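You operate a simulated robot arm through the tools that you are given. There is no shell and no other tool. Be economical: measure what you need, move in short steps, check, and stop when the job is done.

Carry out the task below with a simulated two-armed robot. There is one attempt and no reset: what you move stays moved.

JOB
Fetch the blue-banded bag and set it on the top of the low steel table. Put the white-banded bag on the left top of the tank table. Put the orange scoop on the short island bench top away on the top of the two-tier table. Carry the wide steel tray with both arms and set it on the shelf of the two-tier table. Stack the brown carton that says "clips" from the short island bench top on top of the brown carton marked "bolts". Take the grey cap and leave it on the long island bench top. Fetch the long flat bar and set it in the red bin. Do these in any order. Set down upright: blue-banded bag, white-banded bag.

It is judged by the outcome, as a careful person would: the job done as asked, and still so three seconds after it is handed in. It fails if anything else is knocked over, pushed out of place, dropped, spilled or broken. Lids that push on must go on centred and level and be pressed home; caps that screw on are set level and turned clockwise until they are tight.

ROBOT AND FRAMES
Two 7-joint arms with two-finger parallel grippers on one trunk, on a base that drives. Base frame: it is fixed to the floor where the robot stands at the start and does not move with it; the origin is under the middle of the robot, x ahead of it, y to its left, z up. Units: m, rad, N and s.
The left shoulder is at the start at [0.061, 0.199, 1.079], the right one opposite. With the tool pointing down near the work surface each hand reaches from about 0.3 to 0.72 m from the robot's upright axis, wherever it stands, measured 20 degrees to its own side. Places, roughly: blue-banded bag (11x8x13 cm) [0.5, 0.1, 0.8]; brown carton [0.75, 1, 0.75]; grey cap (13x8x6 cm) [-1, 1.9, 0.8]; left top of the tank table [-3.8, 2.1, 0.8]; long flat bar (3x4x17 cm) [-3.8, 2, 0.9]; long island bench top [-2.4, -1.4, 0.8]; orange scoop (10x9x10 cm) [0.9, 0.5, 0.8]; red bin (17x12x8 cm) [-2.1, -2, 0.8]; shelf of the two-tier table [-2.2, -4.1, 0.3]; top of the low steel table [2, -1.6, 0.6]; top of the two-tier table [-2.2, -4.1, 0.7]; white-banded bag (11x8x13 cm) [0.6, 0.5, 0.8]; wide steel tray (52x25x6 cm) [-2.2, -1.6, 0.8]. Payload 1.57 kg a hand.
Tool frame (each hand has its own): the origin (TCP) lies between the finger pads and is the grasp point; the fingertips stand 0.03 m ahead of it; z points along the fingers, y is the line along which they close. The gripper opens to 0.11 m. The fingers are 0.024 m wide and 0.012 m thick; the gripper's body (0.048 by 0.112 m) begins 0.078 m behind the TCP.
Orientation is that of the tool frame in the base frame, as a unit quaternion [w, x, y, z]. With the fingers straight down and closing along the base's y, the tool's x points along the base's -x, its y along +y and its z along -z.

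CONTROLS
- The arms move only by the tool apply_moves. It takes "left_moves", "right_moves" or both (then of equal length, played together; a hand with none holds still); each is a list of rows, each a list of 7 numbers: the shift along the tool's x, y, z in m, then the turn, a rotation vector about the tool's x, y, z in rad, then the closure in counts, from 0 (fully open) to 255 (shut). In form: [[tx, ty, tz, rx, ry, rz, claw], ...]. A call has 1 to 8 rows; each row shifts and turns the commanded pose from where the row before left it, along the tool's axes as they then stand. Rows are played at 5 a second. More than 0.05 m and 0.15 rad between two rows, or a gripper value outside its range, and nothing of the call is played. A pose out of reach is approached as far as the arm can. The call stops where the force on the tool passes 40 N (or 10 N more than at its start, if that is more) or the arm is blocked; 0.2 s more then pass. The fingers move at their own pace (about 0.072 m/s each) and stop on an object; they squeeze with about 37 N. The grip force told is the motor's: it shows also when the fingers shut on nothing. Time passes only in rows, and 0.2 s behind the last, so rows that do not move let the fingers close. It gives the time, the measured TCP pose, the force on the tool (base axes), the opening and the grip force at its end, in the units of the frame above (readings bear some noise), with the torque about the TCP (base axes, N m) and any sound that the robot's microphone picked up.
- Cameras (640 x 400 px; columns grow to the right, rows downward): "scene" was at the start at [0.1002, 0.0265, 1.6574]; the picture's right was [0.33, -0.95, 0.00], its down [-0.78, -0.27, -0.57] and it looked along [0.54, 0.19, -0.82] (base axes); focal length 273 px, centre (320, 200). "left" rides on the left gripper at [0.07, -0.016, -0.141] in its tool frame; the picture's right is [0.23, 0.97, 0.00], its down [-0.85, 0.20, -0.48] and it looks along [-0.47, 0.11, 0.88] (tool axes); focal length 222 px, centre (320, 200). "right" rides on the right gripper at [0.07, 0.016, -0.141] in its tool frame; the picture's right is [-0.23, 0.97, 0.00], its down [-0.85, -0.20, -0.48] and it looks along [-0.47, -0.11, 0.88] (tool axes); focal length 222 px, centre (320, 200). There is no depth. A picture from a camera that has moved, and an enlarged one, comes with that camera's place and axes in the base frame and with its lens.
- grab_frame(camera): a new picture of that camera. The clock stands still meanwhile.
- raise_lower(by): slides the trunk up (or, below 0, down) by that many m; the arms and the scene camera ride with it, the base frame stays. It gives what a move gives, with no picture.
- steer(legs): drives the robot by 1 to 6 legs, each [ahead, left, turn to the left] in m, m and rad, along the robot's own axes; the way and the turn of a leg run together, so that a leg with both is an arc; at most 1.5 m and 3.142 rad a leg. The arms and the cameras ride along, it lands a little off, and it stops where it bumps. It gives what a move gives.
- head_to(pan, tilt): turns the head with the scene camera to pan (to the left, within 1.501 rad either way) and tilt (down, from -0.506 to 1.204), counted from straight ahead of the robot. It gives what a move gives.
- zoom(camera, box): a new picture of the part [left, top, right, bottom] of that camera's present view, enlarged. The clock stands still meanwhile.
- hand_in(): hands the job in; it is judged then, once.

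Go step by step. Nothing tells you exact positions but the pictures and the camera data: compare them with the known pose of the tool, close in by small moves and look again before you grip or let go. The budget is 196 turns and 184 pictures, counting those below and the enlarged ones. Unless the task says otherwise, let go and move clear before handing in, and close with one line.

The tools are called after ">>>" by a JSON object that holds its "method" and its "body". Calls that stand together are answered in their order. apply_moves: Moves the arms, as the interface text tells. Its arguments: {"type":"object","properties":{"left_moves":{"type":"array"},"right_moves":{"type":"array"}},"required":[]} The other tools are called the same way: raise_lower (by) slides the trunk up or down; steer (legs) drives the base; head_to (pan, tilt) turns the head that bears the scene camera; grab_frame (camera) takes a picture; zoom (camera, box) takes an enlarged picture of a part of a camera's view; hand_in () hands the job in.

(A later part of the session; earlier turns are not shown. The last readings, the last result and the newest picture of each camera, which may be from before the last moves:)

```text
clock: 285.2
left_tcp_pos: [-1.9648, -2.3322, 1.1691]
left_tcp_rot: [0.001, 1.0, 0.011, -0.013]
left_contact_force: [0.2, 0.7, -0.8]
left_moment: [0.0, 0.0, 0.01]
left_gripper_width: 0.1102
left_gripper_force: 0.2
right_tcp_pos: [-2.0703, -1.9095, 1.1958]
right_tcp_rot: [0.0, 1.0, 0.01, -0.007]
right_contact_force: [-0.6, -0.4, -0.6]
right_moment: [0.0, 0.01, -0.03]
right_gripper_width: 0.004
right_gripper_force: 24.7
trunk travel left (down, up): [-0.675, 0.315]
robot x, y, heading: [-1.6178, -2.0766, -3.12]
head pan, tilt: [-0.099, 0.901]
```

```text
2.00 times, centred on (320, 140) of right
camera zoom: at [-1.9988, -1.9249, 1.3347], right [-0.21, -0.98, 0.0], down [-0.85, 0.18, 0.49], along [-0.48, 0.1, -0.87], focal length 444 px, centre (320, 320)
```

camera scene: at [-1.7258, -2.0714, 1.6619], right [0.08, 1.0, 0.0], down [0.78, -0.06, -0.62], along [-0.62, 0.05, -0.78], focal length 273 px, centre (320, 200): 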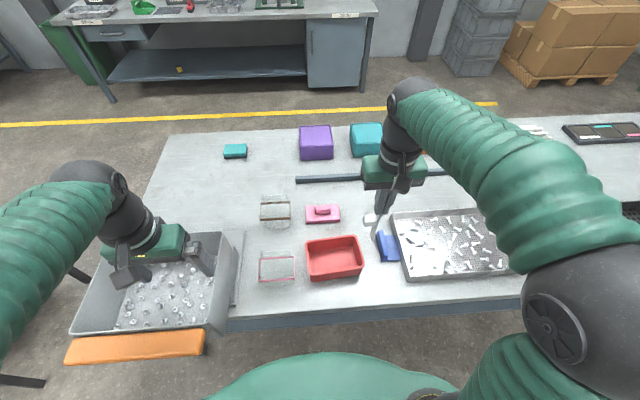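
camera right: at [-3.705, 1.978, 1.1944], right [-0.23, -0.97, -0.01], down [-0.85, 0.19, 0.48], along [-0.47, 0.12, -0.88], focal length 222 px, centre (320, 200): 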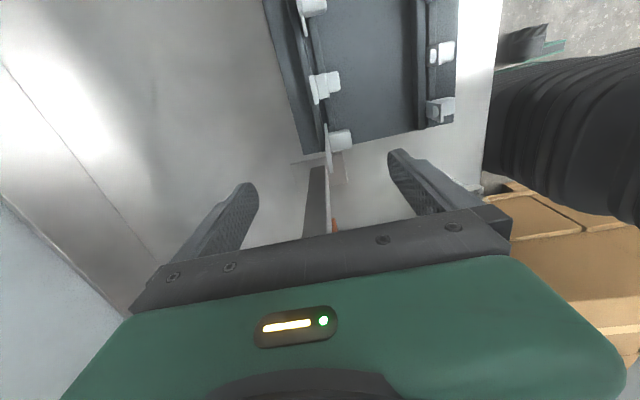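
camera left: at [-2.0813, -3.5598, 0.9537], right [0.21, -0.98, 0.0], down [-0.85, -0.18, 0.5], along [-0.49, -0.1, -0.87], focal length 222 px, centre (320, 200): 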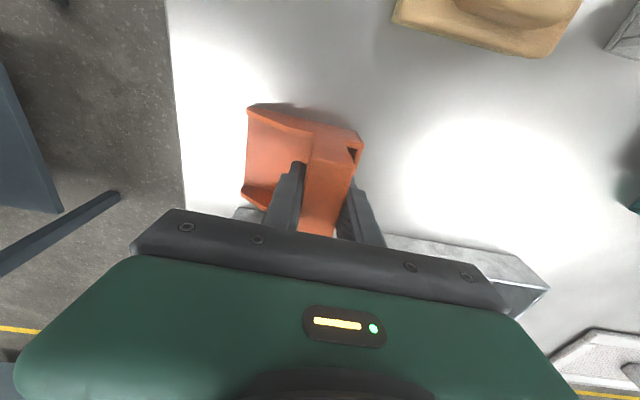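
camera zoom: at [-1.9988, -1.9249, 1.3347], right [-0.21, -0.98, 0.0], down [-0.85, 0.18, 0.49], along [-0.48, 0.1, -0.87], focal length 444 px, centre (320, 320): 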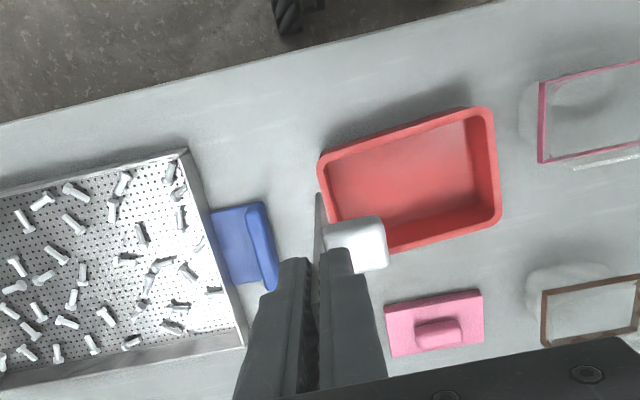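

The bin is centred at (-2.123, -1.996), with its rim at about z 0.88. I move the bar over the bin's near-bag end and start lowering.

>>> {"method": "apply_moves", "body": {"right_moves": [[-0.015, 0.045, 0, 0, 0, 0, 255], [-0.015, 0.045, 0, 0, 0, 0, 255], [-0.015, 0.045, 0, 0, 0, 0, 255], [0, 0, 0.045, 0, 0, 0, 255], [0, 0, 0.045, 0, 0, 0, 255], [0, 0, 0.02, 0, 0, 0, 255]]}}

>>> {"method": "zoom", "body": {"camera": "scene", "box": [240, 160, 440, 300]}}

>>> {"method": "zoom", "body": {"camera": "right", "box": [160, 40, 480, 240]}}

```text
clock: 286.6
left_tcp_pos: [-1.9644, -2.3319, 1.1695]
left_tcp_rot: [0.001, 1.0, 0.011, -0.012]
left_contact_force: [0.6, 0.4, 0.4]
left_moment: [-0.01, -0.02, -0.01]
left_gripper_width: 0.1101
left_gripper_force: 0.0
right_tcp_pos: [-2.1148, -2.0473, 1.0892]
right_tcp_rot: [0.0, 1.0, 0.011, -0.007]
right_contact_force: [-0.2, 0.2, -1.0]
right_moment: [0.0, 0.01, 0.01]
right_gripper_width: 0.004
right_gripper_force: 24.5
trunk travel left (down, up): [-0.675, 0.315]
robot x, y, heading: [-1.6202, -2.0757, -3.123]
head pan, tilt: [-0.099, 0.901]
```

```text
2.86 times, centred on (340, 230) of scene
camera zoom: at [-1.726, -2.072, 1.6619], right [0.08, 1.0, 0.0], down [0.78, -0.06, -0.62], along [-0.62, 0.05, -0.78], focal length 780 px, centre (263, 114)
```

zoom: 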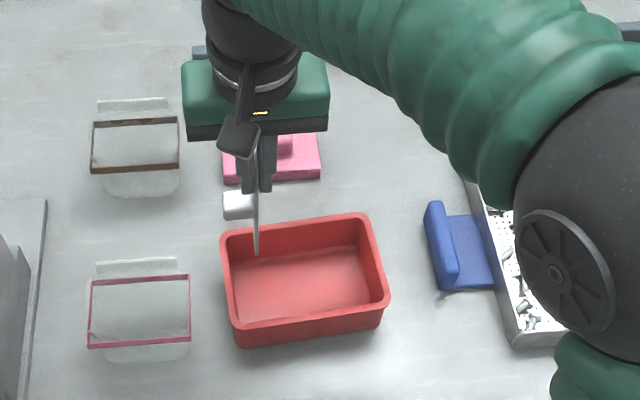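

```text
2.00 times, centred on (320, 140) of right
camera zoom: at [-2.0432, -2.0634, 1.2286], right [-0.21, -0.98, 0.0], down [-0.85, 0.18, 0.49], along [-0.48, 0.1, -0.87], focal length 444 px, centre (320, 320)
```

zoom: 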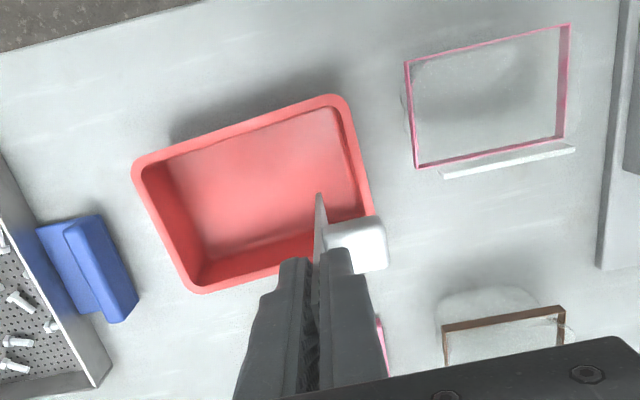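

Foot is inside the bin outline. I lower until it reaches the bin floor.

>>> {"method": "apply_moves", "body": {"right_moves": [[0, 0, 0.04, 0, 0, 0, 255], [0, 0, 0.04, 0, 0, 0, 255], [0, 0, 0.025, 0, 0, 0, 255], [0, 0, 0.01, 0, 0, 0, 255], [0, 0, 0.005, 0, 0, 0, 255]]}}

>>> {"method": "zoom", "body": {"camera": "scene", "box": [240, 160, 440, 300]}}

```text
clock: 287.8
left_tcp_pos: [-1.9659, -2.333, 1.1689]
left_tcp_rot: [0.0, 1.0, 0.011, -0.011]
left_contact_force: [0.0, -0.3, -0.5]
left_moment: [0.0, 0.0, 0.0]
left_gripper_width: 0.1097
left_gripper_force: 0.0
right_tcp_pos: [-2.1171, -2.0475, 0.9652]
right_tcp_rot: [0.0, 1.0, 0.009, -0.007]
right_contact_force: [0.5, -0.3, -0.7]
right_moment: [-0.02, 0.01, -0.01]
right_gripper_width: 0.0038
right_gripper_force: 24.7
trunk travel left (down, up): [-0.675, 0.315]
robot x, y, heading: [-1.6179, -2.0786, -3.121]
head pan, tilt: [-0.099, 0.901]
```

```text
2.86 times, centred on (340, 230) of scene
camera zoom: at [-1.7263, -2.0723, 1.6619], right [0.08, 1.0, 0.0], down [0.78, -0.06, -0.62], along [-0.62, 0.05, -0.79], focal length 780 px, centre (263, 114)
```

zoom: 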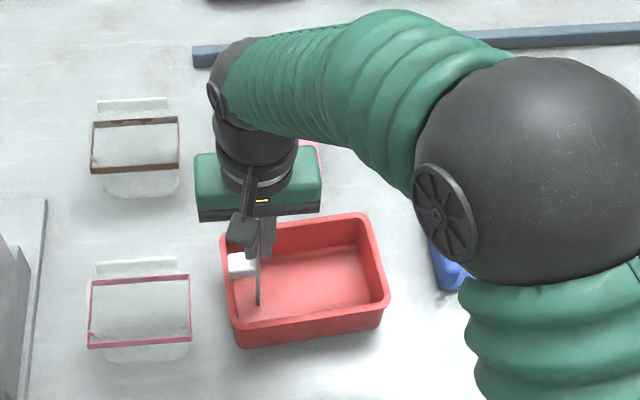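

No contact yet, so the foot is just above the floor. I now tilt the bar about its foot towards the long direction of the bin.

>>> {"method": "apply_moves", "body": {"right_moves": [[0, -0.0213, 0.0015, -0.14, 0, 0, 255], [0, -0.0213, 0.0015, -0.14, 0, 0, 255], [0, -0.0213, 0.0015, -0.14, 0, 0, 255], [0, -0.0213, 0.0015, -0.14, 0, 0, 255], [0, -0.0213, 0.0015, -0.14, 0, 0, 255]]}}

>>> {"method": "zoom", "body": {"camera": "scene", "box": [240, 160, 440, 300]}}

>>> {"method": "grab_frame", "body": {"camera": "right"}}

```text
clock: 289.0
left_tcp_pos: [-1.9656, -2.3289, 1.1703]
left_tcp_rot: [0.002, 1.0, 0.011, -0.012]
left_contact_force: [0.2, 1.2, 0.1]
left_moment: [0.01, -0.06, 0.0]
left_gripper_width: 0.1101
left_gripper_force: 0.0
right_tcp_pos: [-2.1186, -1.9429, 0.9272]
right_tcp_rot: [0.345, 0.938, 0.011, -0.004]
right_contact_force: [-1.0, 0.1, -0.8]
right_moment: [-0.01, -0.03, 0.01]
right_gripper_width: 0.0038
right_gripper_force: 24.6
trunk travel left (down, up): [-0.675, 0.315]
robot x, y, heading: [-1.6181, -2.0775, -3.123]
head pan, tilt: [-0.099, 0.901]
```

```text
2.86 times, centred on (340, 230) of scene
camera zoom: at [-1.7268, -2.0669, 1.6619], right [0.08, 1.0, 0.0], down [0.78, -0.06, -0.62], along [-0.62, 0.05, -0.79], focal length 780 px, centre (263, 114)
```

zoom: 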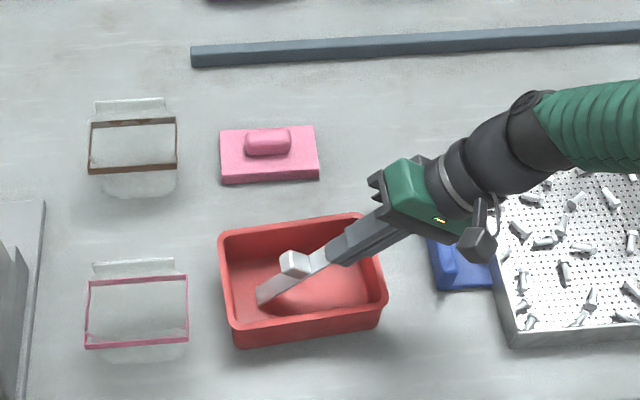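

```text
70 pictures are left
camera right: at [-2.0486, -1.8632, 1.0434], right [-0.2, -0.75, 0.63], down [-0.86, 0.45, 0.25], along [-0.47, -0.5, -0.73], focal length 222 px, centre (320, 200)
```

right: 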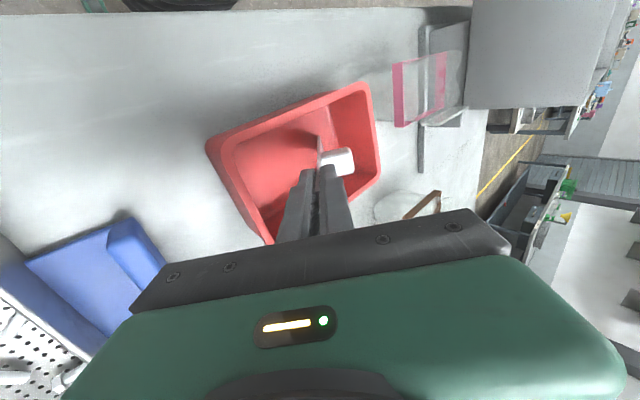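

The bar lies inside the bin at a slant. I lower a few millimetres, open just a little, and withdraw along the finger direction.

>>> {"method": "apply_moves", "body": {"right_moves": [[0, -0.0035, 0.004, 0, 0, 0, 255], [0, 0, 0, 0, 0, 0, 225], [0, 0, 0, 0, 0, 0, 200], [0, 0, 0, 0, 0, 0, 200], [0, 0, -0.025, 0, 0, 0, 200], [0, 0, -0.04, 0, 0, 0, 200], [0, 0, -0.045, 0, 0, 0, 200], [0, 0, -0.045, 0, 0, 0, 200]]}}

>>> {"method": "zoom", "body": {"camera": "scene", "box": [240, 160, 440, 300]}}

```text
clock: 290.8
left_tcp_pos: [-1.9628, -2.3311, 1.1694]
left_tcp_rot: [0.002, 1.0, 0.01, -0.013]
left_contact_force: [0.7, -0.4, -0.5]
left_moment: [-0.01, 0.0, 0.06]
left_gripper_width: 0.1102
left_gripper_force: 0.1
right_tcp_pos: [-2.115, -1.8448, 1.044]
right_tcp_rot: [0.344, 0.939, 0.011, -0.003]
right_contact_force: [0.8, 0.5, 0.7]
right_moment: [-0.01, 0.02, -0.01]
right_gripper_width: 0.0239
right_gripper_force: 0.0
trunk travel left (down, up): [-0.675, 0.315]
robot x, y, heading: [-1.6187, -2.0781, -3.12]
head pan, tilt: [-0.099, 0.901]
```

```text
2.86 times, centred on (340, 230) of scene
camera zoom: at [-1.7241, -2.0694, 1.662], right [0.08, 1.0, 0.0], down [0.78, -0.06, -0.62], along [-0.62, 0.05, -0.78], focal length 780 px, centre (263, 114)
```

zoom: 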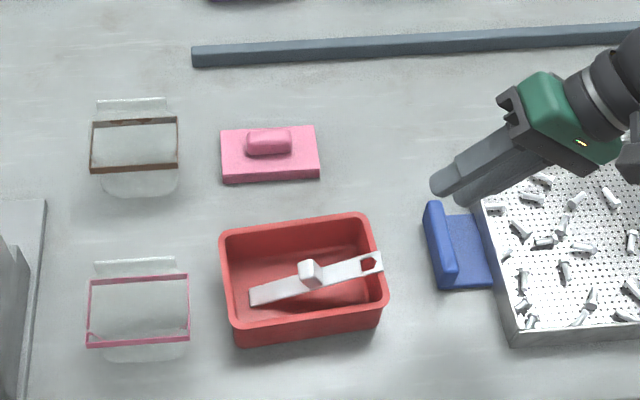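

The bar rests in the red bin. Now the tray: I straighten the right wrist, back away, centre on the tray and look at its handles.

>>> {"method": "apply_moves", "body": {"right_moves": [[0, 0, -0.04, 0, 0, 0, 200], [0, 0, 0, 0.14, 0, 0, 0], [0, 0, 0, 0.14, 0, 0, 0], [0, 0, 0, 0.14, 0, 0, 0], [0, 0, 0, 0.14, 0, 0, 0], [0, 0, 0, 0.14, 0, 0, 0]]}}

>>> {"method": "steer", "body": {"legs": [[-0.35, 0, -0.02], [0, -0.48, 0]]}}

>>> {"method": "head_to", "body": {"pan": 0.0, "tilt": 0.75}}

>>> {"method": "grab_frame", "body": {"camera": "scene"}}

>>> {"method": "zoom", "body": {"camera": "scene", "box": [220, 130, 440, 270]}}

```text
clock: 292.2
left_tcp_pos: [-1.966, -2.3323, 1.1703]
left_tcp_rot: [0.0, 1.0, 0.011, -0.012]
left_contact_force: [-0.5, 0.2, 0.3]
left_moment: [0.02, 0.03, 0.03]
left_gripper_width: 0.1102
left_gripper_force: 0.0
right_tcp_pos: [-2.1172, -1.821, 1.0734]
right_tcp_rot: [-0.001, 1.0, 0.01, -0.007]
right_contact_force: [-0.7, 0.4, 0.9]
right_moment: [-0.01, -0.01, 0.02]
right_gripper_width: 0.1099
right_gripper_force: 0.0
trunk travel left (down, up): [-0.675, 0.315]
robot x, y, heading: [-1.6159, -2.079, -3.125]
head pan, tilt: [-0.099, 0.901]
```

```text
clock: 296.9
left_tcp_pos: [-1.6207, -1.8565, 1.1666]
left_tcp_rot: [-0.003, 1.0, -0.008, -0.012]
left_contact_force: [0.0, -0.3, -0.2]
left_moment: [0.05, -0.01, -0.02]
left_gripper_width: 0.11
left_gripper_force: 0.0
right_tcp_pos: [-1.7537, -1.3393, 1.0759]
right_tcp_rot: [-0.004, 1.0, -0.01, -0.007]
right_contact_force: [0.3, -0.6, 0.4]
right_moment: [0.02, 0.02, -0.01]
right_gripper_width: 0.1102
right_gripper_force: 0.0
trunk travel left (down, up): [-0.675, 0.315]
robot x, y, heading: [-1.2621, -1.6112, 3.125]
head pan, tilt: [-0.099, 0.901]
```

```text
clock: 297.6
left_tcp_pos: [-1.6192, -1.8523, 1.1695]
left_tcp_rot: [-0.001, 1.0, -0.007, -0.012]
left_contact_force: [0.1, 1.4, -0.3]
left_moment: [-0.03, -0.01, -0.02]
left_gripper_width: 0.1098
left_gripper_force: 0.1
right_tcp_pos: [-1.7548, -1.3348, 1.0749]
right_tcp_rot: [-0.001, 1.0, -0.008, -0.007]
right_contact_force: [0.9, 0.0, -1.3]
right_moment: [0.02, -0.02, -0.01]
right_gripper_width: 0.1101
right_gripper_force: 0.1
trunk travel left (down, up): [-0.675, 0.315]
robot x, y, heading: [-1.2595, -1.6102, 3.122]
head pan, tilt: [0.0, 0.75]
```

```text
68 pictures are left
camera scene: at [-1.3792, -1.608, 1.6738], right [0.02, 1.0, 0.0], down [0.68, -0.01, -0.73], along [-0.73, 0.01, -0.68], focal length 273 px, centre (320, 200)
```

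scene: 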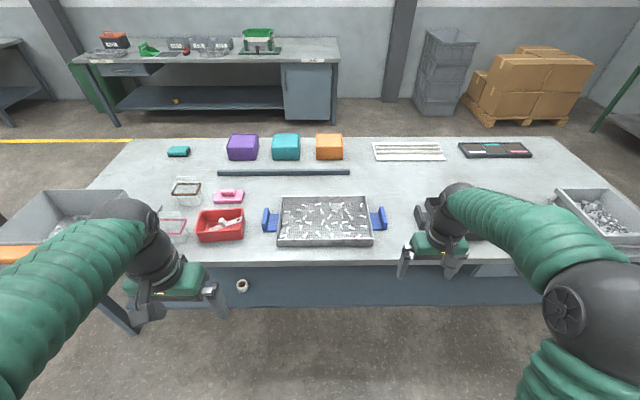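

```text
2.86 times, centred on (330, 200) of scene
camera zoom: at [-1.3792, -1.608, 1.6738], right [0.02, 1.0, 0.0], down [0.68, -0.01, -0.73], along [-0.73, 0.01, -0.68], focal length 780 px, centre (291, 200)
```

zoom: 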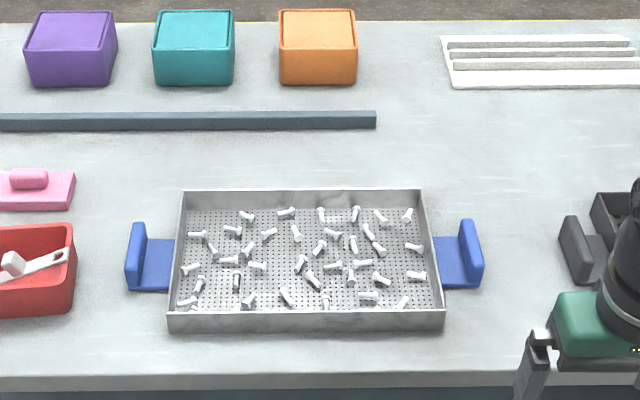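

The tray's handles are upright blue plates at about (-2.16, -1.818) and (-2.16, -1.333). To reach under the two-tier top later I'll grip them with both hands pitched 45° forward, so I pitch the hands now and drive in centred.

>>> {"method": "apply_moves", "body": {"left_moves": [[0, 0, 0, 0, -0.131, 0, 0], [0, 0, 0, 0, -0.131, 0, 0], [0, 0, 0, 0, -0.131, 0, 0], [0, 0, 0, 0, -0.131, 0, 0], [0, 0, 0, 0, -0.131, 0, 0], [0, 0, 0, 0, -0.131, 0, 0]], "right_moves": [[0, 0, 0, 0, -0.131, 0, 0], [0, 0, 0, 0, -0.131, 0, 0], [0, 0, 0, 0, -0.131, 0, 0], [0, 0, 0, 0, -0.131, 0, 0], [0, 0, 0, 0, -0.131, 0, 0], [0, 0, 0, 0, -0.131, 0, 0]]}}

>>> {"method": "steer", "body": {"legs": [[0, -0.03, 0.018], [0.37, 0, 0]]}}

>>> {"method": "head_to", "body": {"pan": 0.0, "tilt": 1.0}}

>>> {"method": "grab_frame", "body": {"camera": "scene"}}

```text
clock: 299.0
left_tcp_pos: [-1.6961, -1.8761, 1.1429]
left_tcp_rot: [-0.002, 0.92, -0.008, -0.391]
left_contact_force: [0.1, 0.4, -0.3]
left_moment: [0.03, -0.05, 0.04]
left_gripper_width: 0.11
left_gripper_force: 0.1
left hand out of reach, approached as far as the arm can: row 2, 3, 4, 5, 6
right_tcp_pos: [-1.7521, -1.3323, 1.0591]
right_tcp_rot: [0.0, 0.935, -0.006, -0.355]
right_contact_force: [0.2, -0.2, -0.3]
right_moment: [-0.02, -0.02, 0.02]
right_gripper_width: 0.1102
right_gripper_force: 0.1
right hand out of reach, approached as far as the arm can: row 6
trunk travel left (down, up): [-0.675, 0.315]
robot x, y, heading: [-1.2618, -1.6065, 3.123]
head pan, tilt: [0.0, 0.75]
```

```text
clock: 301.8
left_tcp_pos: [-2.0642, -1.8484, 1.1431]
left_tcp_rot: [-0.003, 0.92, -0.006, -0.392]
left_contact_force: [-0.3, -0.7, 0.7]
left_moment: [-0.02, 0.02, 0.0]
left_gripper_width: 0.1104
left_gripper_force: 0.1
right_tcp_pos: [-2.1271, -1.3056, 1.0618]
right_tcp_rot: [0.0, 0.935, -0.002, -0.355]
right_contact_force: [-0.6, -0.2, 0.2]
right_moment: [-0.03, 0.02, -0.01]
right_gripper_width: 0.1103
right_gripper_force: 0.0
trunk travel left (down, up): [-0.675, 0.315]
robot x, y, heading: [-1.6405, -1.5761, 3.129]
head pan, tilt: [0.0, 0.75]
```

```text
clock: 302.6
left_tcp_pos: [-2.0674, -1.8483, 1.1447]
left_tcp_rot: [-0.002, 0.921, -0.005, -0.39]
left_contact_force: [0.2, -1.0, 0.2]
left_moment: [0.02, -0.02, 0.02]
left_gripper_width: 0.11
left_gripper_force: 0.1
right_tcp_pos: [-2.1293, -1.3052, 1.061]
right_tcp_rot: [0.001, 0.935, -0.002, -0.354]
right_contact_force: [-0.5, -0.9, 0.1]
right_moment: [-0.01, 0.02, 0.02]
right_gripper_width: 0.1103
right_gripper_force: 0.0
trunk travel left (down, up): [-0.675, 0.315]
robot x, y, heading: [-1.6396, -1.574, 3.129]
head pan, tilt: [0.0, 1.0]
```

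```text
66 pictures are left
camera scene: at [-1.7401, -1.5764, 1.6548], right [0.01, 1.0, 0.0], down [0.84, -0.01, -0.54], along [-0.54, 0.01, -0.84], focal length 273 px, centre (320, 200)
```

scene: 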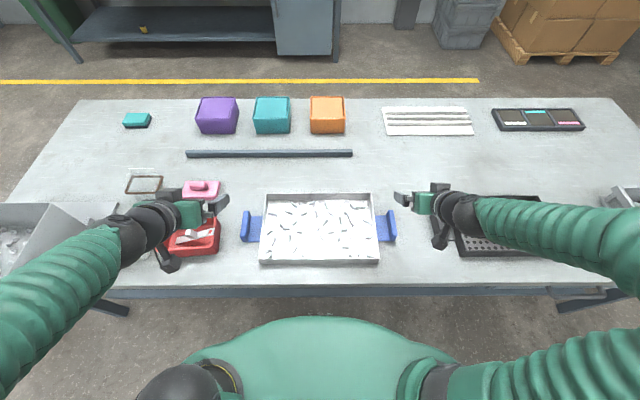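

>>> {"method": "zoom", "body": {"camera": "scene", "box": [225, 185, 415, 275]}}

```text
3.37 times, centred on (320, 230) of scene
camera zoom: at [-1.7401, -1.5764, 1.6548], right [0.01, 1.0, 0.0], down [0.84, -0.01, -0.54], along [-0.54, 0.01, -0.84], focal length 919 px, centre (320, 99)
```

zoom: 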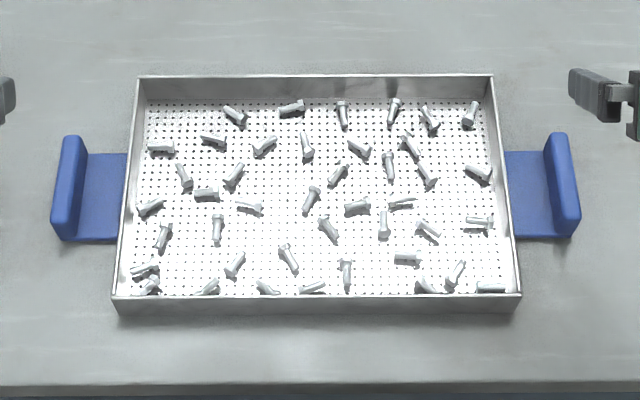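

Handles are centred at (-2.16, -1.815) and (-2.16, -1.3365), about 2 cm thick, with a 4 cm gap to the tray wall. I bring both hands above them, half open.

>>> {"method": "apply_moves", "body": {"left_moves": [[0.0084, 0.0006, 0.0433, 0, 0, 0, 139], [0.0084, 0.0006, 0.0433, 0, 0, 0, 139], [0.0084, 0.0006, 0.0433, 0, 0, 0, 139], [0.0084, 0.0006, 0.0433, 0, 0, 0, 139], [0.0084, 0.0006, 0.0433, 0, 0, 0, 139], [0.0084, 0.0006, 0.0433, 0, 0, 0, 139], [0, 0, 0, 0, 0, 0, 139]], "right_moves": [[0.0125, 0.0074, 0.017, 0, 0, 0, 139], [0.0125, 0.0074, 0.017, 0, 0, 0, 139], [0.0125, 0.0074, 0.017, 0, 0, 0, 139], [0.0125, 0.0074, 0.017, 0, 0, 0, 139], [0.0125, 0.0074, 0.017, 0, 0, 0, 139], [0.0125, 0.0074, 0.017, 0, 0, 0, 139], [0, 0, 0, 0, 0, 0, 139]]}}

>>> {"method": "grab_frame", "body": {"camera": "left"}}

>>> {"method": "grab_frame", "body": {"camera": "right"}}

```text
clock: 304.2
left_tcp_pos: [-2.1413, -1.8513, 1.0361]
left_tcp_rot: [-0.003, 0.921, -0.004, -0.391]
left_contact_force: [0.5, 0.0, 0.5]
left_moment: [-0.02, 0.01, -0.02]
left_gripper_width: 0.0499
left_gripper_force: 0.1
left hand out of reach, approached as far as the arm can: row 4, 5, 6
right_tcp_pos: [-2.1418, -1.351, 0.937]
right_tcp_rot: [0.001, 0.935, -0.001, -0.354]
right_contact_force: [-0.5, -0.1, -0.2]
right_moment: [0.0, 0.01, 0.0]
right_gripper_width: 0.05
right_gripper_force: 0.1
trunk travel left (down, up): [-0.675, 0.315]
robot x, y, heading: [-1.6413, -1.5765, 3.136]
head pan, tilt: [0.0, 1.0]
```

```text
64 pictures are left
camera left: at [-1.9907, -1.8365, 1.0835], right [0.15, -0.98, -0.17], down [-0.25, -0.2, 0.95], along [-0.96, -0.1, -0.27], focal length 222 px, centre (320, 200)
```

left: 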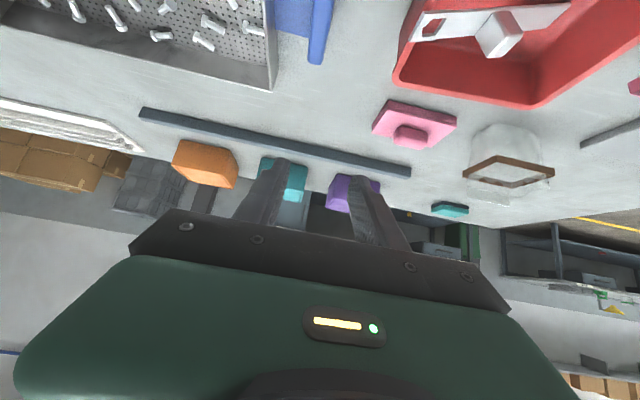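

```text
63 pictures are left
camera right: at [-1.9945, -1.3679, 0.9942], right [-0.17, -0.97, 0.15], down [-0.32, 0.2, 0.93], along [-0.93, 0.11, -0.35], focal length 222 px, centre (320, 200)
```

right: 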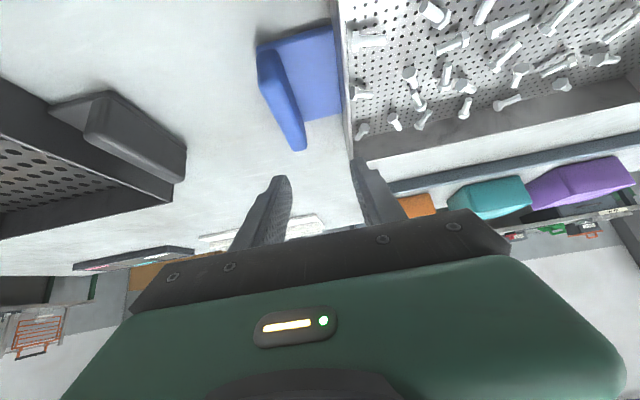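

The left arm is near a joint limit in this posture, because the shoulders are too high for pitched hands. I'll back off, lower the trunk 0.16 m and try again, which also matches the later shelf height.

>>> {"method": "steer", "body": {"legs": [[-0.25, 0, -0.006]]}}

>>> {"method": "apply_moves", "body": {"left_moves": [[-0.01, 0, -0.01, 0, 0, 0, 139], [-0.01, 0, -0.01, 0, 0, 0, 139]], "right_moves": [[-0.033, 0, -0.033, 0, 0, 0, 139], [-0.033, 0, -0.033, 0, 0, 0, 139]]}}

>>> {"method": "raise_lower", "body": {"by": -0.16}}

```text
clock: 306.0
left_tcp_pos: [-1.8906, -1.8484, 1.0361]
left_tcp_rot: [-0.002, 0.921, -0.006, -0.391]
left_contact_force: [0.2, 1.2, -0.4]
left_moment: [0.01, 0.01, 0.01]
left_gripper_width: 0.0499
left_gripper_force: 0.0
right_tcp_pos: [-1.8878, -1.349, 0.9352]
right_tcp_rot: [0.001, 0.935, -0.003, -0.355]
right_contact_force: [-0.7, 0.0, -0.6]
right_moment: [0.01, 0.02, -0.03]
right_gripper_width: 0.0502
right_gripper_force: 0.1
trunk travel left (down, up): [-0.675, 0.315]
robot x, y, heading: [-1.3886, -1.5775, 3.134]
head pan, tilt: [0.0, 1.0]
```

```text
clock: 306.6
left_tcp_pos: [-1.8842, -1.8518, 1.0648]
left_tcp_rot: [-0.004, 0.92, -0.005, -0.392]
left_contact_force: [0.4, -0.8, 0.0]
left_moment: [0.0, 0.05, 0.02]
left_gripper_width: 0.05
left_gripper_force: 0.0
right_tcp_pos: [-1.8888, -1.3522, 1.0294]
right_tcp_rot: [-0.001, 0.935, -0.003, -0.356]
right_contact_force: [0.5, 0.4, 0.2]
right_moment: [0.01, 0.01, -0.03]
right_gripper_width: 0.0499
right_gripper_force: 0.0
trunk travel left (down, up): [-0.675, 0.315]
robot x, y, heading: [-1.3859, -1.581, 3.128]
head pan, tilt: [0.0, 1.0]
```

```text
clock: 308.4
left_tcp_pos: [-1.8873, -1.8472, 0.905]
left_tcp_rot: [-0.002, 0.92, -0.006, -0.392]
left_contact_force: [-0.4, 0.1, -0.6]
left_moment: [-0.01, 0.02, 0.0]
left_gripper_width: 0.0498
left_gripper_force: 0.1
right_tcp_pos: [-1.8907, -1.3491, 0.869]
right_tcp_rot: [0.002, 0.935, -0.002, -0.355]
right_contact_force: [0.6, 0.0, -0.3]
right_moment: [0.0, 0.01, -0.02]
right_gripper_width: 0.0503
right_gripper_force: 0.1
trunk travel left (down, up): [-0.515, 0.475]
robot x, y, heading: [-1.3872, -1.5798, 3.131]
head pan, tilt: [0.0, 1.0]
```

>>> {"method": "apply_moves", "body": {"left_moves": [[-0.0144, -0.016, -0.0139, 0, 0.025, 0, 139], [-0.0144, -0.016, -0.0139, 0, 0.025, 0, 139], [0, 0, 0, 0, 0, 0, 139]], "right_moves": [[-0.0253, -0.0063, -0.0284, 0, -0.015, 0, 139], [-0.0253, -0.0063, -0.0284, 0, -0.015, 0, 139], [0, 0, 0, 0, 0, 0, 139]]}}

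>>> {"method": "steer", "body": {"legs": [[0.26, 0, 0.008]]}}

>>> {"method": "apply_moves", "body": {"left_moves": [[0, 0, 0, 0, 0, 0, 139], [0, 0, 0, 0, 0, 0, 139], [0, 0, 0, 0, 0, 0, 139]]}}

>>> {"method": "grab_frame", "body": {"camera": "scene"}}

>>> {"method": "grab_frame", "body": {"camera": "left"}}

>>> {"method": "grab_frame", "body": {"camera": "right"}}

```text
clock: 309.2
left_tcp_pos: [-1.8878, -1.8148, 0.9461]
left_tcp_rot: [-0.001, 0.93, -0.005, -0.368]
left_contact_force: [-0.4, 0.2, -0.6]
left_moment: [0.04, 0.01, 0.0]
left_gripper_width: 0.0501
left_gripper_force: 0.1
right_tcp_pos: [-1.8925, -1.3363, 0.9413]
right_tcp_rot: [0.001, 0.93, -0.002, -0.368]
right_contact_force: [0.1, 0.5, -0.1]
right_moment: [0.02, 0.02, -0.03]
right_gripper_width: 0.0503
right_gripper_force: 0.1
trunk travel left (down, up): [-0.515, 0.475]
robot x, y, heading: [-1.383, -1.5773, 3.132]
head pan, tilt: [0.0, 1.0]
```

```text
clock: 311.1
left_tcp_pos: [-2.149, -1.8202, 0.9464]
left_tcp_rot: [0.002, 0.929, 0.0, -0.369]
left_contact_force: [-0.5, -0.4, -0.6]
left_moment: [0.01, 0.04, -0.01]
left_gripper_width: 0.0502
left_gripper_force: 0.2
right_tcp_pos: [-2.1603, -1.3428, 0.9413]
right_tcp_rot: [0.003, 0.929, 0.004, -0.369]
right_contact_force: [-0.5, 0.5, 0.4]
right_moment: [0.02, 0.04, -0.02]
right_gripper_width: 0.0501
right_gripper_force: 0.0
trunk travel left (down, up): [-0.515, 0.475]
robot x, y, heading: [-1.6533, -1.5769, -3.138]
head pan, tilt: [0.0, 1.0]
```

```text
clock: 311.9
left_tcp_pos: [-2.1488, -1.8206, 0.9459]
left_tcp_rot: [0.001, 0.929, 0.0, -0.369]
left_contact_force: [-0.1, 0.2, -1.2]
left_moment: [0.0, 0.03, 0.0]
left_gripper_width: 0.0499
left_gripper_force: 0.0
right_tcp_pos: [-2.1594, -1.3423, 0.9427]
right_tcp_rot: [0.004, 0.93, 0.004, -0.369]
right_contact_force: [0.0, 0.3, -0.2]
right_moment: [-0.04, 0.0, 0.03]
right_gripper_width: 0.0501
right_gripper_force: 0.1
trunk travel left (down, up): [-0.515, 0.475]
robot x, y, heading: [-1.6527, -1.5723, -3.143]
head pan, tilt: [0.0, 1.0]
```

```text
62 pictures are left
camera scene: at [-1.7527, -1.5761, 1.4947], right [0.0, 1.0, 0.0], down [0.84, 0.0, -0.54], along [-0.54, 0.0, -0.84], focal length 273 px, centre (320, 200)
```

scene: 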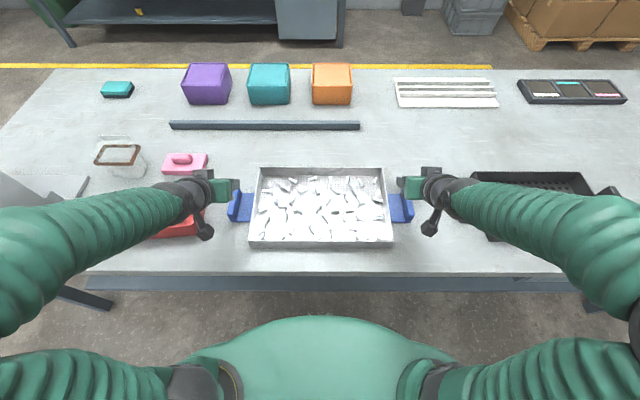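

```text
61 pictures are left
camera left: at [-2.0008, -1.8049, 1.0012], right [0.17, -0.97, -0.15], down [-0.29, -0.2, 0.93], along [-0.94, -0.11, -0.32], focal length 222 px, centre (320, 200)
```

left: 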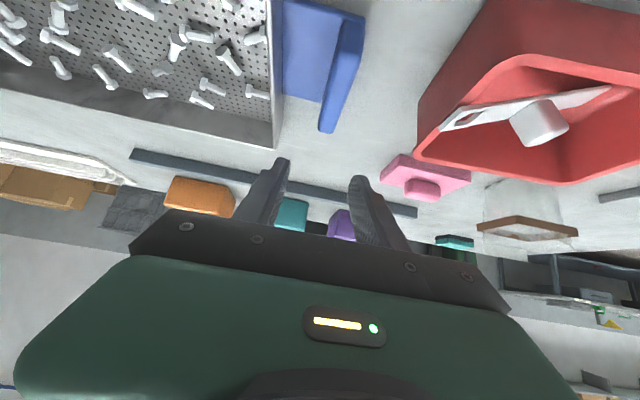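

```text
60 pictures are left
camera right: at [-2.0121, -1.3578, 0.9962], right [-0.16, -0.97, 0.16], down [-0.3, 0.2, 0.93], along [-0.94, 0.1, -0.32], focal length 222 px, centre (320, 200)
```

right: 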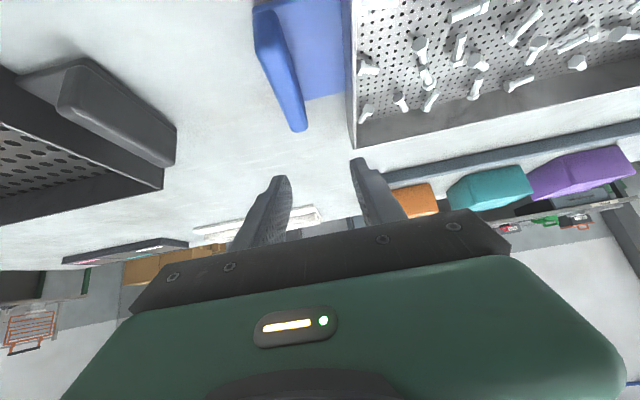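

Both hands sit over the handles, and the right needs about 9 mm sideways. I descend both to grip height.

>>> {"method": "apply_moves", "body": {"left_moves": [[0.0284, 0, 0.0323, 0, 0, 0, 139], [0.0284, 0, 0.0323, 0, 0, 0, 139], [0, 0, 0, 0, 0, 0, 139]], "right_moves": [[0.031, -0.0065, 0.0278, 0, 0, 0, 139], [0.031, -0.0025, 0.0278, 0, 0, 0, 139], [0, 0, 0, 0, 0, 0, 139]]}}

>>> {"method": "zoom", "body": {"camera": "left", "box": [200, 0, 440, 240]}}

>>> {"method": "zoom", "body": {"camera": "right", "box": [200, 0, 440, 240]}}

```text
clock: 312.7
left_tcp_pos: [-2.1454, -1.8208, 0.8742]
left_tcp_rot: [0.002, 0.929, 0.001, -0.37]
left_contact_force: [-0.2, -0.3, 0.6]
left_moment: [0.02, -0.02, 0.0]
left_gripper_width: 0.0501
left_gripper_force: 0.0
left hand out of reach, approached as far as the arm can: row 2
right_tcp_pos: [-2.1503, -1.3339, 0.86]
right_tcp_rot: [0.004, 0.929, 0.004, -0.371]
right_contact_force: [0.4, -0.2, 0.1]
right_moment: [-0.02, 0.01, 0.0]
right_gripper_width: 0.0499
right_gripper_force: 0.0
trunk travel left (down, up): [-0.515, 0.475]
robot x, y, heading: [-1.6525, -1.5774, -3.141]
head pan, tilt: [0.0, 1.0]
```

```text
1.67 times, centred on (320, 120) of left
camera zoom: at [-1.9958, -1.8048, 0.9277], right [0.17, -0.97, -0.15], down [-0.29, -0.2, 0.94], along [-0.94, -0.11, -0.32], focal length 370 px, centre (320, 333)
```

zoom: 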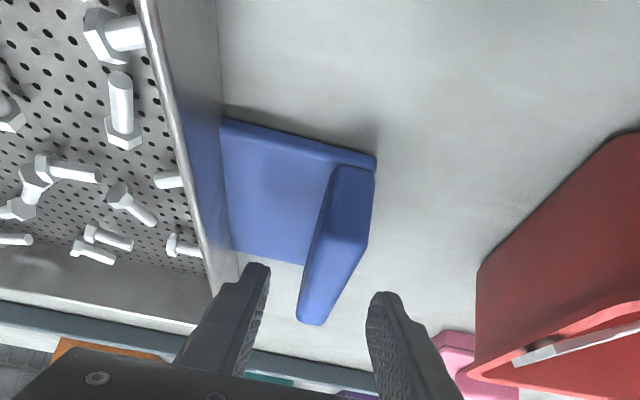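

```text
1.67 times, centred on (320, 120) of right
camera zoom: at [-2.0022, -1.3496, 0.9125], right [-0.16, -0.97, 0.16], down [-0.29, 0.2, 0.93], along [-0.94, 0.1, -0.32], focal length 370 px, centre (320, 333)
```

zoom: 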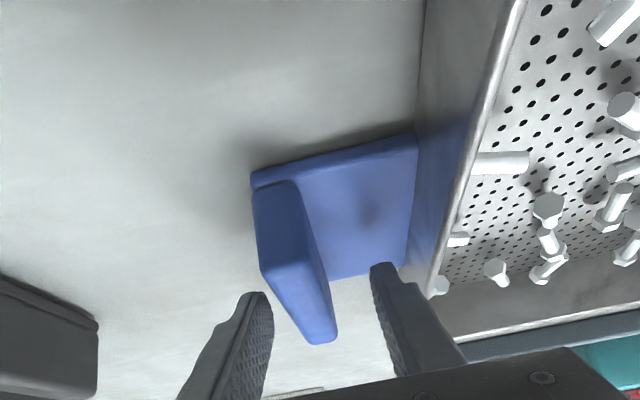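

The handle tops are lower than I assumed (z≈0.847), and the left arm again hits a limit from how it was first folded. I'll rise, back off, and re-fold the left arm from an upright posture.

>>> {"method": "raise_lower", "body": {"by": 0.08}}

>>> {"method": "steer", "body": {"legs": [[-0.25, 0, 0]]}}

>>> {"method": "apply_moves", "body": {"left_moves": [[-0.02, 0, 0.02, 0, 0.15, 0, 139], [0, 0, 0, 0, 0.15, 0, 139], [0, 0, 0, 0, 0.15, 0, 139], [0, 0, 0, 0, 0.15, 0, 139], [0, 0, 0, 0, 0.15, 0, 139]]}}

>>> {"method": "apply_moves", "body": {"left_moves": [[0, 0, 0.01, 0, -0.15, 0, 139], [0, 0, 0.01, 0, -0.15, 0, 139], [0, 0, 0.01, 0, -0.15, 0, 139], [0, 0, 0, 0, -0.15, 0, 139], [0, 0, 0, 0, -0.15, 0, 139]]}}

```text
clock: 313.9
left_tcp_pos: [-2.1463, -1.8201, 0.9527]
left_tcp_rot: [0.001, 0.93, 0.0, -0.368]
left_contact_force: [-0.2, -0.1, -0.5]
left_moment: [-0.01, 0.01, 0.02]
left_gripper_width: 0.05
left_gripper_force: 0.1
right_tcp_pos: [-2.1531, -1.3342, 0.9363]
right_tcp_rot: [0.004, 0.929, 0.004, -0.37]
right_contact_force: [0.2, 0.2, 0.2]
right_moment: [0.01, 0.01, -0.01]
right_gripper_width: 0.0501
right_gripper_force: 0.0
trunk travel left (down, up): [-0.595, 0.395]
robot x, y, heading: [-1.6501, -1.5762, -3.14]
head pan, tilt: [0.0, 1.0]
```

```text
clock: 315.7
left_tcp_pos: [-1.8918, -1.8199, 0.9514]
left_tcp_rot: [0.001, 0.93, 0.0, -0.368]
left_contact_force: [0.0, -0.6, 1.0]
left_moment: [0.02, -0.01, 0.02]
left_gripper_width: 0.0499
left_gripper_force: 0.0
right_tcp_pos: [-1.8971, -1.3342, 0.9377]
right_tcp_rot: [0.002, 0.929, 0.003, -0.369]
right_contact_force: [0.1, 0.8, 0.1]
right_moment: [0.0, -0.01, 0.0]
right_gripper_width: 0.05
right_gripper_force: 0.0
trunk travel left (down, up): [-0.595, 0.395]
robot x, y, heading: [-1.3959, -1.574, -3.14]
head pan, tilt: [0.0, 1.0]
```

```text
clock: 316.9
left_tcp_pos: [-1.8254, -1.874, 0.9961]
left_tcp_rot: [0.002, 1.0, 0.001, -0.004]
left_contact_force: [0.0, 0.0, 0.5]
left_moment: [-0.03, 0.01, -0.01]
left_gripper_width: 0.0501
left_gripper_force: 0.1
left hand out of reach, approached as far as the arm can: row 1, 2, 4, 5
right_tcp_pos: [-1.8945, -1.3333, 0.9389]
right_tcp_rot: [0.003, 0.929, 0.003, -0.371]
right_contact_force: [0.1, -0.3, 0.0]
right_moment: [-0.01, 0.02, -0.01]
right_gripper_width: 0.05
right_gripper_force: 0.0
trunk travel left (down, up): [-0.595, 0.395]
robot x, y, heading: [-1.3965, -1.5789, -3.137]
head pan, tilt: [0.0, 1.0]
```

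```text
clock: 318.1
left_tcp_pos: [-1.8403, -1.8804, 0.9678]
left_tcp_rot: [0.0, 0.93, 0.0, -0.368]
left_contact_force: [-0.4, 0.9, 0.5]
left_moment: [0.02, -0.03, -0.02]
left_gripper_width: 0.0501
left_gripper_force: 0.2
left hand out of reach, approached as far as the arm can: row 5
right_tcp_pos: [-1.8966, -1.3357, 0.939]
right_tcp_rot: [0.003, 0.929, 0.003, -0.37]
right_contact_force: [0.3, 0.1, 0.3]
right_moment: [-0.02, 0.0, -0.01]
right_gripper_width: 0.0502
right_gripper_force: 0.1
trunk travel left (down, up): [-0.595, 0.395]
robot x, y, heading: [-1.3952, -1.5782, -3.133]
head pan, tilt: [0.0, 1.0]
```

>>> {"method": "apply_moves", "body": {"left_moves": [[0, 0, 0, 0, 0.15, 0, 0], [0, 0, 0, 0, 0.15, 0, 0], [0, 0, 0, 0, 0.15, 0, 0], [0, 0, 0, 0, 0.15, 0, 0], [0, 0, 0, 0, 0.15, 0, 0], [0.04, 0.02, 0, 0, 0, 0, 0], [0.04, 0.02, 0, 0, 0, 0, 0], [0, 0.02, 0.03, 0, 0, 0, 0]]}}

>>> {"method": "apply_moves", "body": {"left_moves": [[0, 0, 0.04, 0, 0, 0, 0], [-0.03, -0.03, 0.02, 0, 0, 0, 0], [-0.04, -0.03, 0, 0, 0, 0, 0], [-0.04, -0.02, 0, 0, 0, 0, 0], [-0.03, -0.02, 0, 0, 0, 0, 0]]}}

>>> {"method": "grab_frame", "body": {"camera": "scene"}}

```text
clock: 319.9
left_tcp_pos: [-1.7389, -1.937, 0.9513]
left_tcp_rot: [0.0, 1.0, -0.001, -0.003]
left_contact_force: [-0.8, 0.8, -0.2]
left_moment: [0.03, 0.02, -0.01]
left_gripper_width: 0.1099
left_gripper_force: 0.1
left hand out of reach, approached as far as the arm can: row 5
right_tcp_pos: [-1.8982, -1.3366, 0.9377]
right_tcp_rot: [0.003, 0.93, 0.004, -0.368]
right_contact_force: [-0.2, -0.1, -0.4]
right_moment: [0.02, -0.01, -0.01]
right_gripper_width: 0.0501
right_gripper_force: 0.0
trunk travel left (down, up): [-0.595, 0.395]
robot x, y, heading: [-1.3954, -1.5782, -3.135]
head pan, tilt: [0.0, 1.0]
```

```text
clock: 321.1
left_tcp_pos: [-1.8056, -1.8414, 0.959]
left_tcp_rot: [0.0, 1.0, 0.001, -0.005]
left_contact_force: [-0.8, 0.2, 0.8]
left_moment: [0.01, 0.02, 0.01]
left_gripper_width: 0.1102
left_gripper_force: 0.0
left hand out of reach, approached as far as the arm can: row 2, 3, 4, 5
right_tcp_pos: [-1.8966, -1.3338, 0.9385]
right_tcp_rot: [0.004, 0.929, 0.004, -0.37]
right_contact_force: [-0.6, -0.4, -0.1]
right_moment: [0.03, 0.01, 0.02]
right_gripper_width: 0.0498
right_gripper_force: 0.0
trunk travel left (down, up): [-0.595, 0.395]
robot x, y, heading: [-1.3961, -1.5762, -3.137]
head pan, tilt: [0.0, 1.0]
```

```text
57 pictures are left
camera scene: at [-1.4986, -1.5749, 1.5747], right [0.0, 1.0, 0.0], down [0.84, 0.0, -0.54], along [-0.54, 0.0, -0.84], focal length 273 px, centre (320, 200)
```

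scene: 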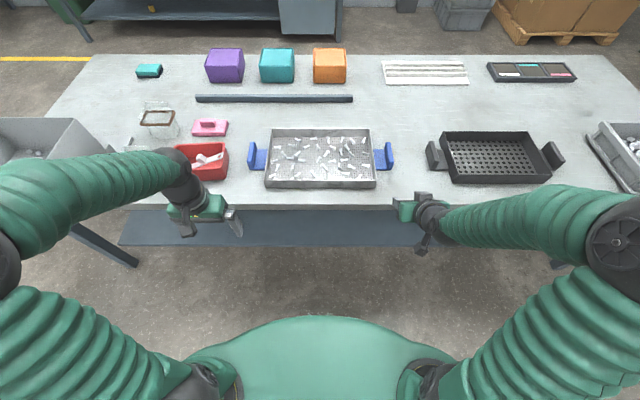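

The left arm's posture has drifted. I'll back off for free space and unwind it by extending it forward and high, then coming down.

>>> {"method": "steer", "body": {"legs": [[-0.3, 0, 0]]}}

>>> {"method": "apply_moves", "body": {"left_moves": [[0, 0, -0.04, 0, 0, 0, 0], [0, 0, -0.04, 0, 0, 0, 0], [-0.045, 0, 0, 0, 0, 0, 0], [-0.045, 0, 0, 0, 0, 0, 0], [-0.045, 0, 0, 0, 0, 0, 0], [-0.045, 0, 0, 0, 0, 0, 0], [-0.03, 0, 0.03, 0, 0, 0, 0], [0, 0, 0.04, 0, 0, 0, 0]]}}

>>> {"method": "apply_moves", "body": {"left_moves": [[0, 0, 0.045, 0, 0, 0, 0], [0, 0, 0.045, 0, 0, 0, 0], [0, 0, 0.045, 0, 0, 0, 0], [0.03, 0, 0.03, 0, 0, 0, 0], [0.045, 0, 0, 0, 0, 0, 0], [0.045, 0, 0, 0, 0, 0, 0]]}}

```text
clock: 323.2
left_tcp_pos: [-1.5006, -1.8459, 0.9591]
left_tcp_rot: [-0.001, 1.0, 0.006, -0.004]
left_contact_force: [-0.3, 0.8, -1.2]
left_moment: [0.01, 0.03, 0.02]
left_gripper_width: 0.1096
left_gripper_force: 0.0
right_tcp_pos: [-1.5978, -1.3377, 0.9383]
right_tcp_rot: [0.006, 0.929, 0.008, -0.37]
right_contact_force: [-0.4, 0.5, 0.5]
right_moment: [0.0, 0.0, 0.01]
right_gripper_width: 0.0499
right_gripper_force: 0.2
trunk travel left (down, up): [-0.595, 0.395]
robot x, y, heading: [-1.0952, -1.573, -3.132]
head pan, tilt: [0.0, 1.0]
```

```text
clock: 325.0
left_tcp_pos: [-1.5297, -1.8466, 1.0075]
left_tcp_rot: [0.001, 1.0, 0.005, -0.008]
left_contact_force: [0.7, -0.7, -0.2]
left_moment: [-0.02, -0.01, 0.03]
left_gripper_width: 0.1104
left_gripper_force: 0.0
left hand out of reach, approached as far as the arm can: row 4, 5, 6, 7, 8
right_tcp_pos: [-1.5957, -1.3387, 0.9397]
right_tcp_rot: [0.005, 0.929, 0.008, -0.371]
right_contact_force: [-0.4, 0.3, 0.4]
right_moment: [-0.03, 0.0, 0.03]
right_gripper_width: 0.0501
right_gripper_force: 0.2
trunk travel left (down, up): [-0.595, 0.395]
robot x, y, heading: [-1.0913, -1.5723, -3.132]
head pan, tilt: [0.0, 1.0]
```

```text
clock: 326.4
left_tcp_pos: [-1.381, -1.8556, 0.8989]
left_tcp_rot: [0.0, 1.0, 0.004, -0.004]
left_contact_force: [0.2, -0.1, -0.2]
left_moment: [0.02, -0.03, 0.0]
left_gripper_width: 0.1097
left_gripper_force: 0.0
left hand out of reach, approached as far as the arm can: row 1, 2, 3, 6
right_tcp_pos: [-1.5959, -1.3382, 0.9385]
right_tcp_rot: [0.006, 0.929, 0.008, -0.369]
right_contact_force: [-0.6, -0.1, -0.2]
right_moment: [0.03, 0.02, 0.02]
right_gripper_width: 0.05
right_gripper_force: 0.0
trunk travel left (down, up): [-0.595, 0.395]
robot x, y, heading: [-1.0915, -1.5755, -3.132]
head pan, tilt: [0.0, 1.0]
```

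>>> {"method": "head_to", "body": {"pan": 0.5, "tilt": 0.9}}

>>> {"method": "grab_frame", "body": {"camera": "scene"}}

>>> {"method": "head_to", "body": {"pan": -0.5, "tilt": 0.9}}

>>> {"method": "grab_frame", "body": {"camera": "scene"}}

```text
clock: 327.3
left_tcp_pos: [-1.3818, -1.8559, 0.8989]
left_tcp_rot: [0.0, 1.0, 0.005, -0.004]
left_contact_force: [0.5, 0.1, 0.6]
left_moment: [0.04, 0.0, 0.01]
left_gripper_width: 0.1099
left_gripper_force: 0.1
right_tcp_pos: [-1.5941, -1.3382, 0.9382]
right_tcp_rot: [0.005, 0.928, 0.008, -0.372]
right_contact_force: [-0.6, 0.0, -1.1]
right_moment: [0.02, -0.02, 0.02]
right_gripper_width: 0.0499
right_gripper_force: 0.0
trunk travel left (down, up): [-0.595, 0.395]
robot x, y, heading: [-1.0923, -1.5724, -3.132]
head pan, tilt: [0.499, 0.901]
```

```text
56 pictures are left
camera scene: at [-1.1911, -1.611, 1.582], right [-0.49, 0.87, 0.0], down [0.68, 0.38, -0.62], along [-0.54, -0.3, -0.78], focal length 273 px, centre (320, 200)
```

scene: 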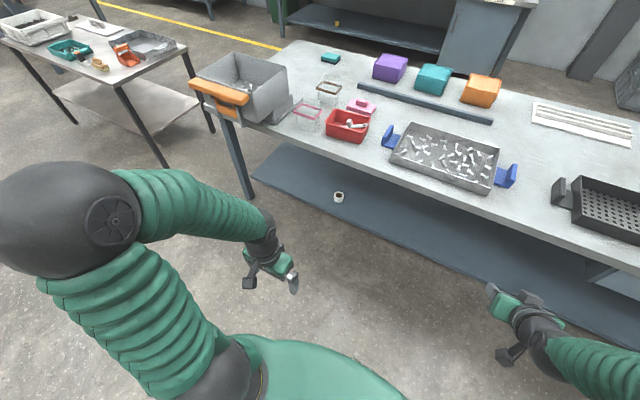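

```text
clock: 328.6
left_tcp_pos: [-1.3823, -1.8543, 0.8999]
left_tcp_rot: [0.0, 1.0, 0.005, -0.004]
left_contact_force: [0.4, -0.4, 0.3]
left_moment: [0.01, 0.0, 0.0]
left_gripper_width: 0.1098
left_gripper_force: 0.2
right_tcp_pos: [-1.5948, -1.3378, 0.9387]
right_tcp_rot: [0.005, 0.929, 0.008, -0.371]
right_contact_force: [0.1, -0.6, -0.3]
right_moment: [0.02, 0.01, 0.01]
right_gripper_width: 0.05
right_gripper_force: 0.1
trunk travel left (down, up): [-0.595, 0.395]
robot x, y, heading: [-1.0943, -1.5735, -3.129]
head pan, tilt: [-0.499, 0.901]
```

```text
55 pictures are left
camera scene: at [-1.1924, -1.5388, 1.582], right [0.47, 0.88, 0.0], down [0.69, -0.37, -0.62], along [-0.55, 0.29, -0.78], focal length 273 px, centre (320, 200)
```

scene: 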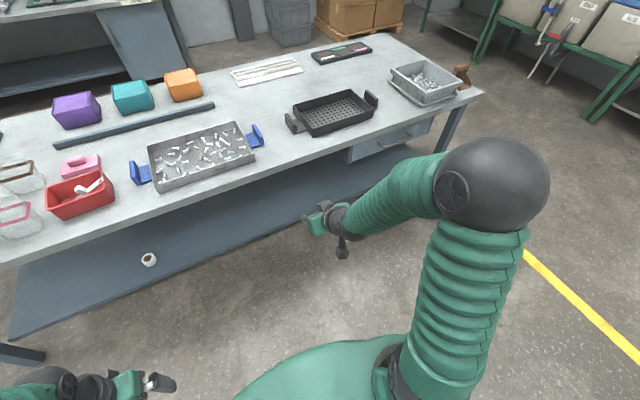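

>>> {"method": "apply_moves", "body": {"left_moves": [[0, 0.045, -0.02, 0, 0, 0, 0], [0, 0.045, -0.02, 0, 0, 0, 0], [0, 0.045, -0.02, 0, 0, 0, 0], [0, 0.045, -0.02, 0, 0, 0, 0], [-0.045, 0, 0, 0, 0, 0, 0], [-0.045, 0, 0, 0, 0, 0, 0], [-0.045, 0, 0, 0, 0, 0, 0], [-0.045, 0, 0, 0, 0, 0, 0]]}}

>>> {"method": "apply_moves", "body": {"left_moves": [[-0.045, 0, 0, 0, 0, 0, 0], [-0.045, 0, 0, 0, 0, 0, 0], [-0.045, 0, 0, 0, 0, 0, 0], [0, 0, 0.045, 0, 0, 0, 0], [0, 0, 0.045, 0, 0, 0, 0], [0, 0, 0.045, 0, 0, 0, 0]]}}

```text
clock: 330.4
left_tcp_pos: [-1.4957, -1.9893, 1.0202]
left_tcp_rot: [0.0, 1.0, 0.006, -0.005]
left_contact_force: [0.2, -1.1, -0.7]
left_moment: [-0.01, -0.01, 0.03]
left_gripper_width: 0.11
left_gripper_force: 0.0
left hand out of reach, approached as far as the arm can: row 6, 7, 8
right_tcp_pos: [-1.597, -1.3368, 0.9385]
right_tcp_rot: [0.006, 0.929, 0.009, -0.37]
right_contact_force: [0.6, 0.2, -0.9]
right_moment: [-0.02, 0.0, 0.01]
right_gripper_width: 0.0502
right_gripper_force: 0.1
trunk travel left (down, up): [-0.595, 0.395]
robot x, y, heading: [-1.0928, -1.57, -3.125]
head pan, tilt: [-0.499, 0.901]
```

```text
clock: 331.8
left_tcp_pos: [-1.4929, -1.9085, 0.9585]
left_tcp_rot: [0.001, 1.0, 0.005, -0.006]
left_contact_force: [0.0, 0.1, -0.3]
left_moment: [0.0, -0.02, -0.02]
left_gripper_width: 0.1101
left_gripper_force: 0.0
left hand out of reach, approached as far as the arm can: row 1, 2, 3, 4, 5, 6
right_tcp_pos: [-1.5947, -1.3385, 0.94]
right_tcp_rot: [0.005, 0.929, 0.009, -0.37]
right_contact_force: [-0.8, -0.1, 0.3]
right_moment: [-0.03, -0.02, -0.02]
right_gripper_width: 0.0499
right_gripper_force: 0.2
trunk travel left (down, up): [-0.595, 0.395]
robot x, y, heading: [-1.0938, -1.5784, -3.133]
head pan, tilt: [-0.499, 0.901]
```

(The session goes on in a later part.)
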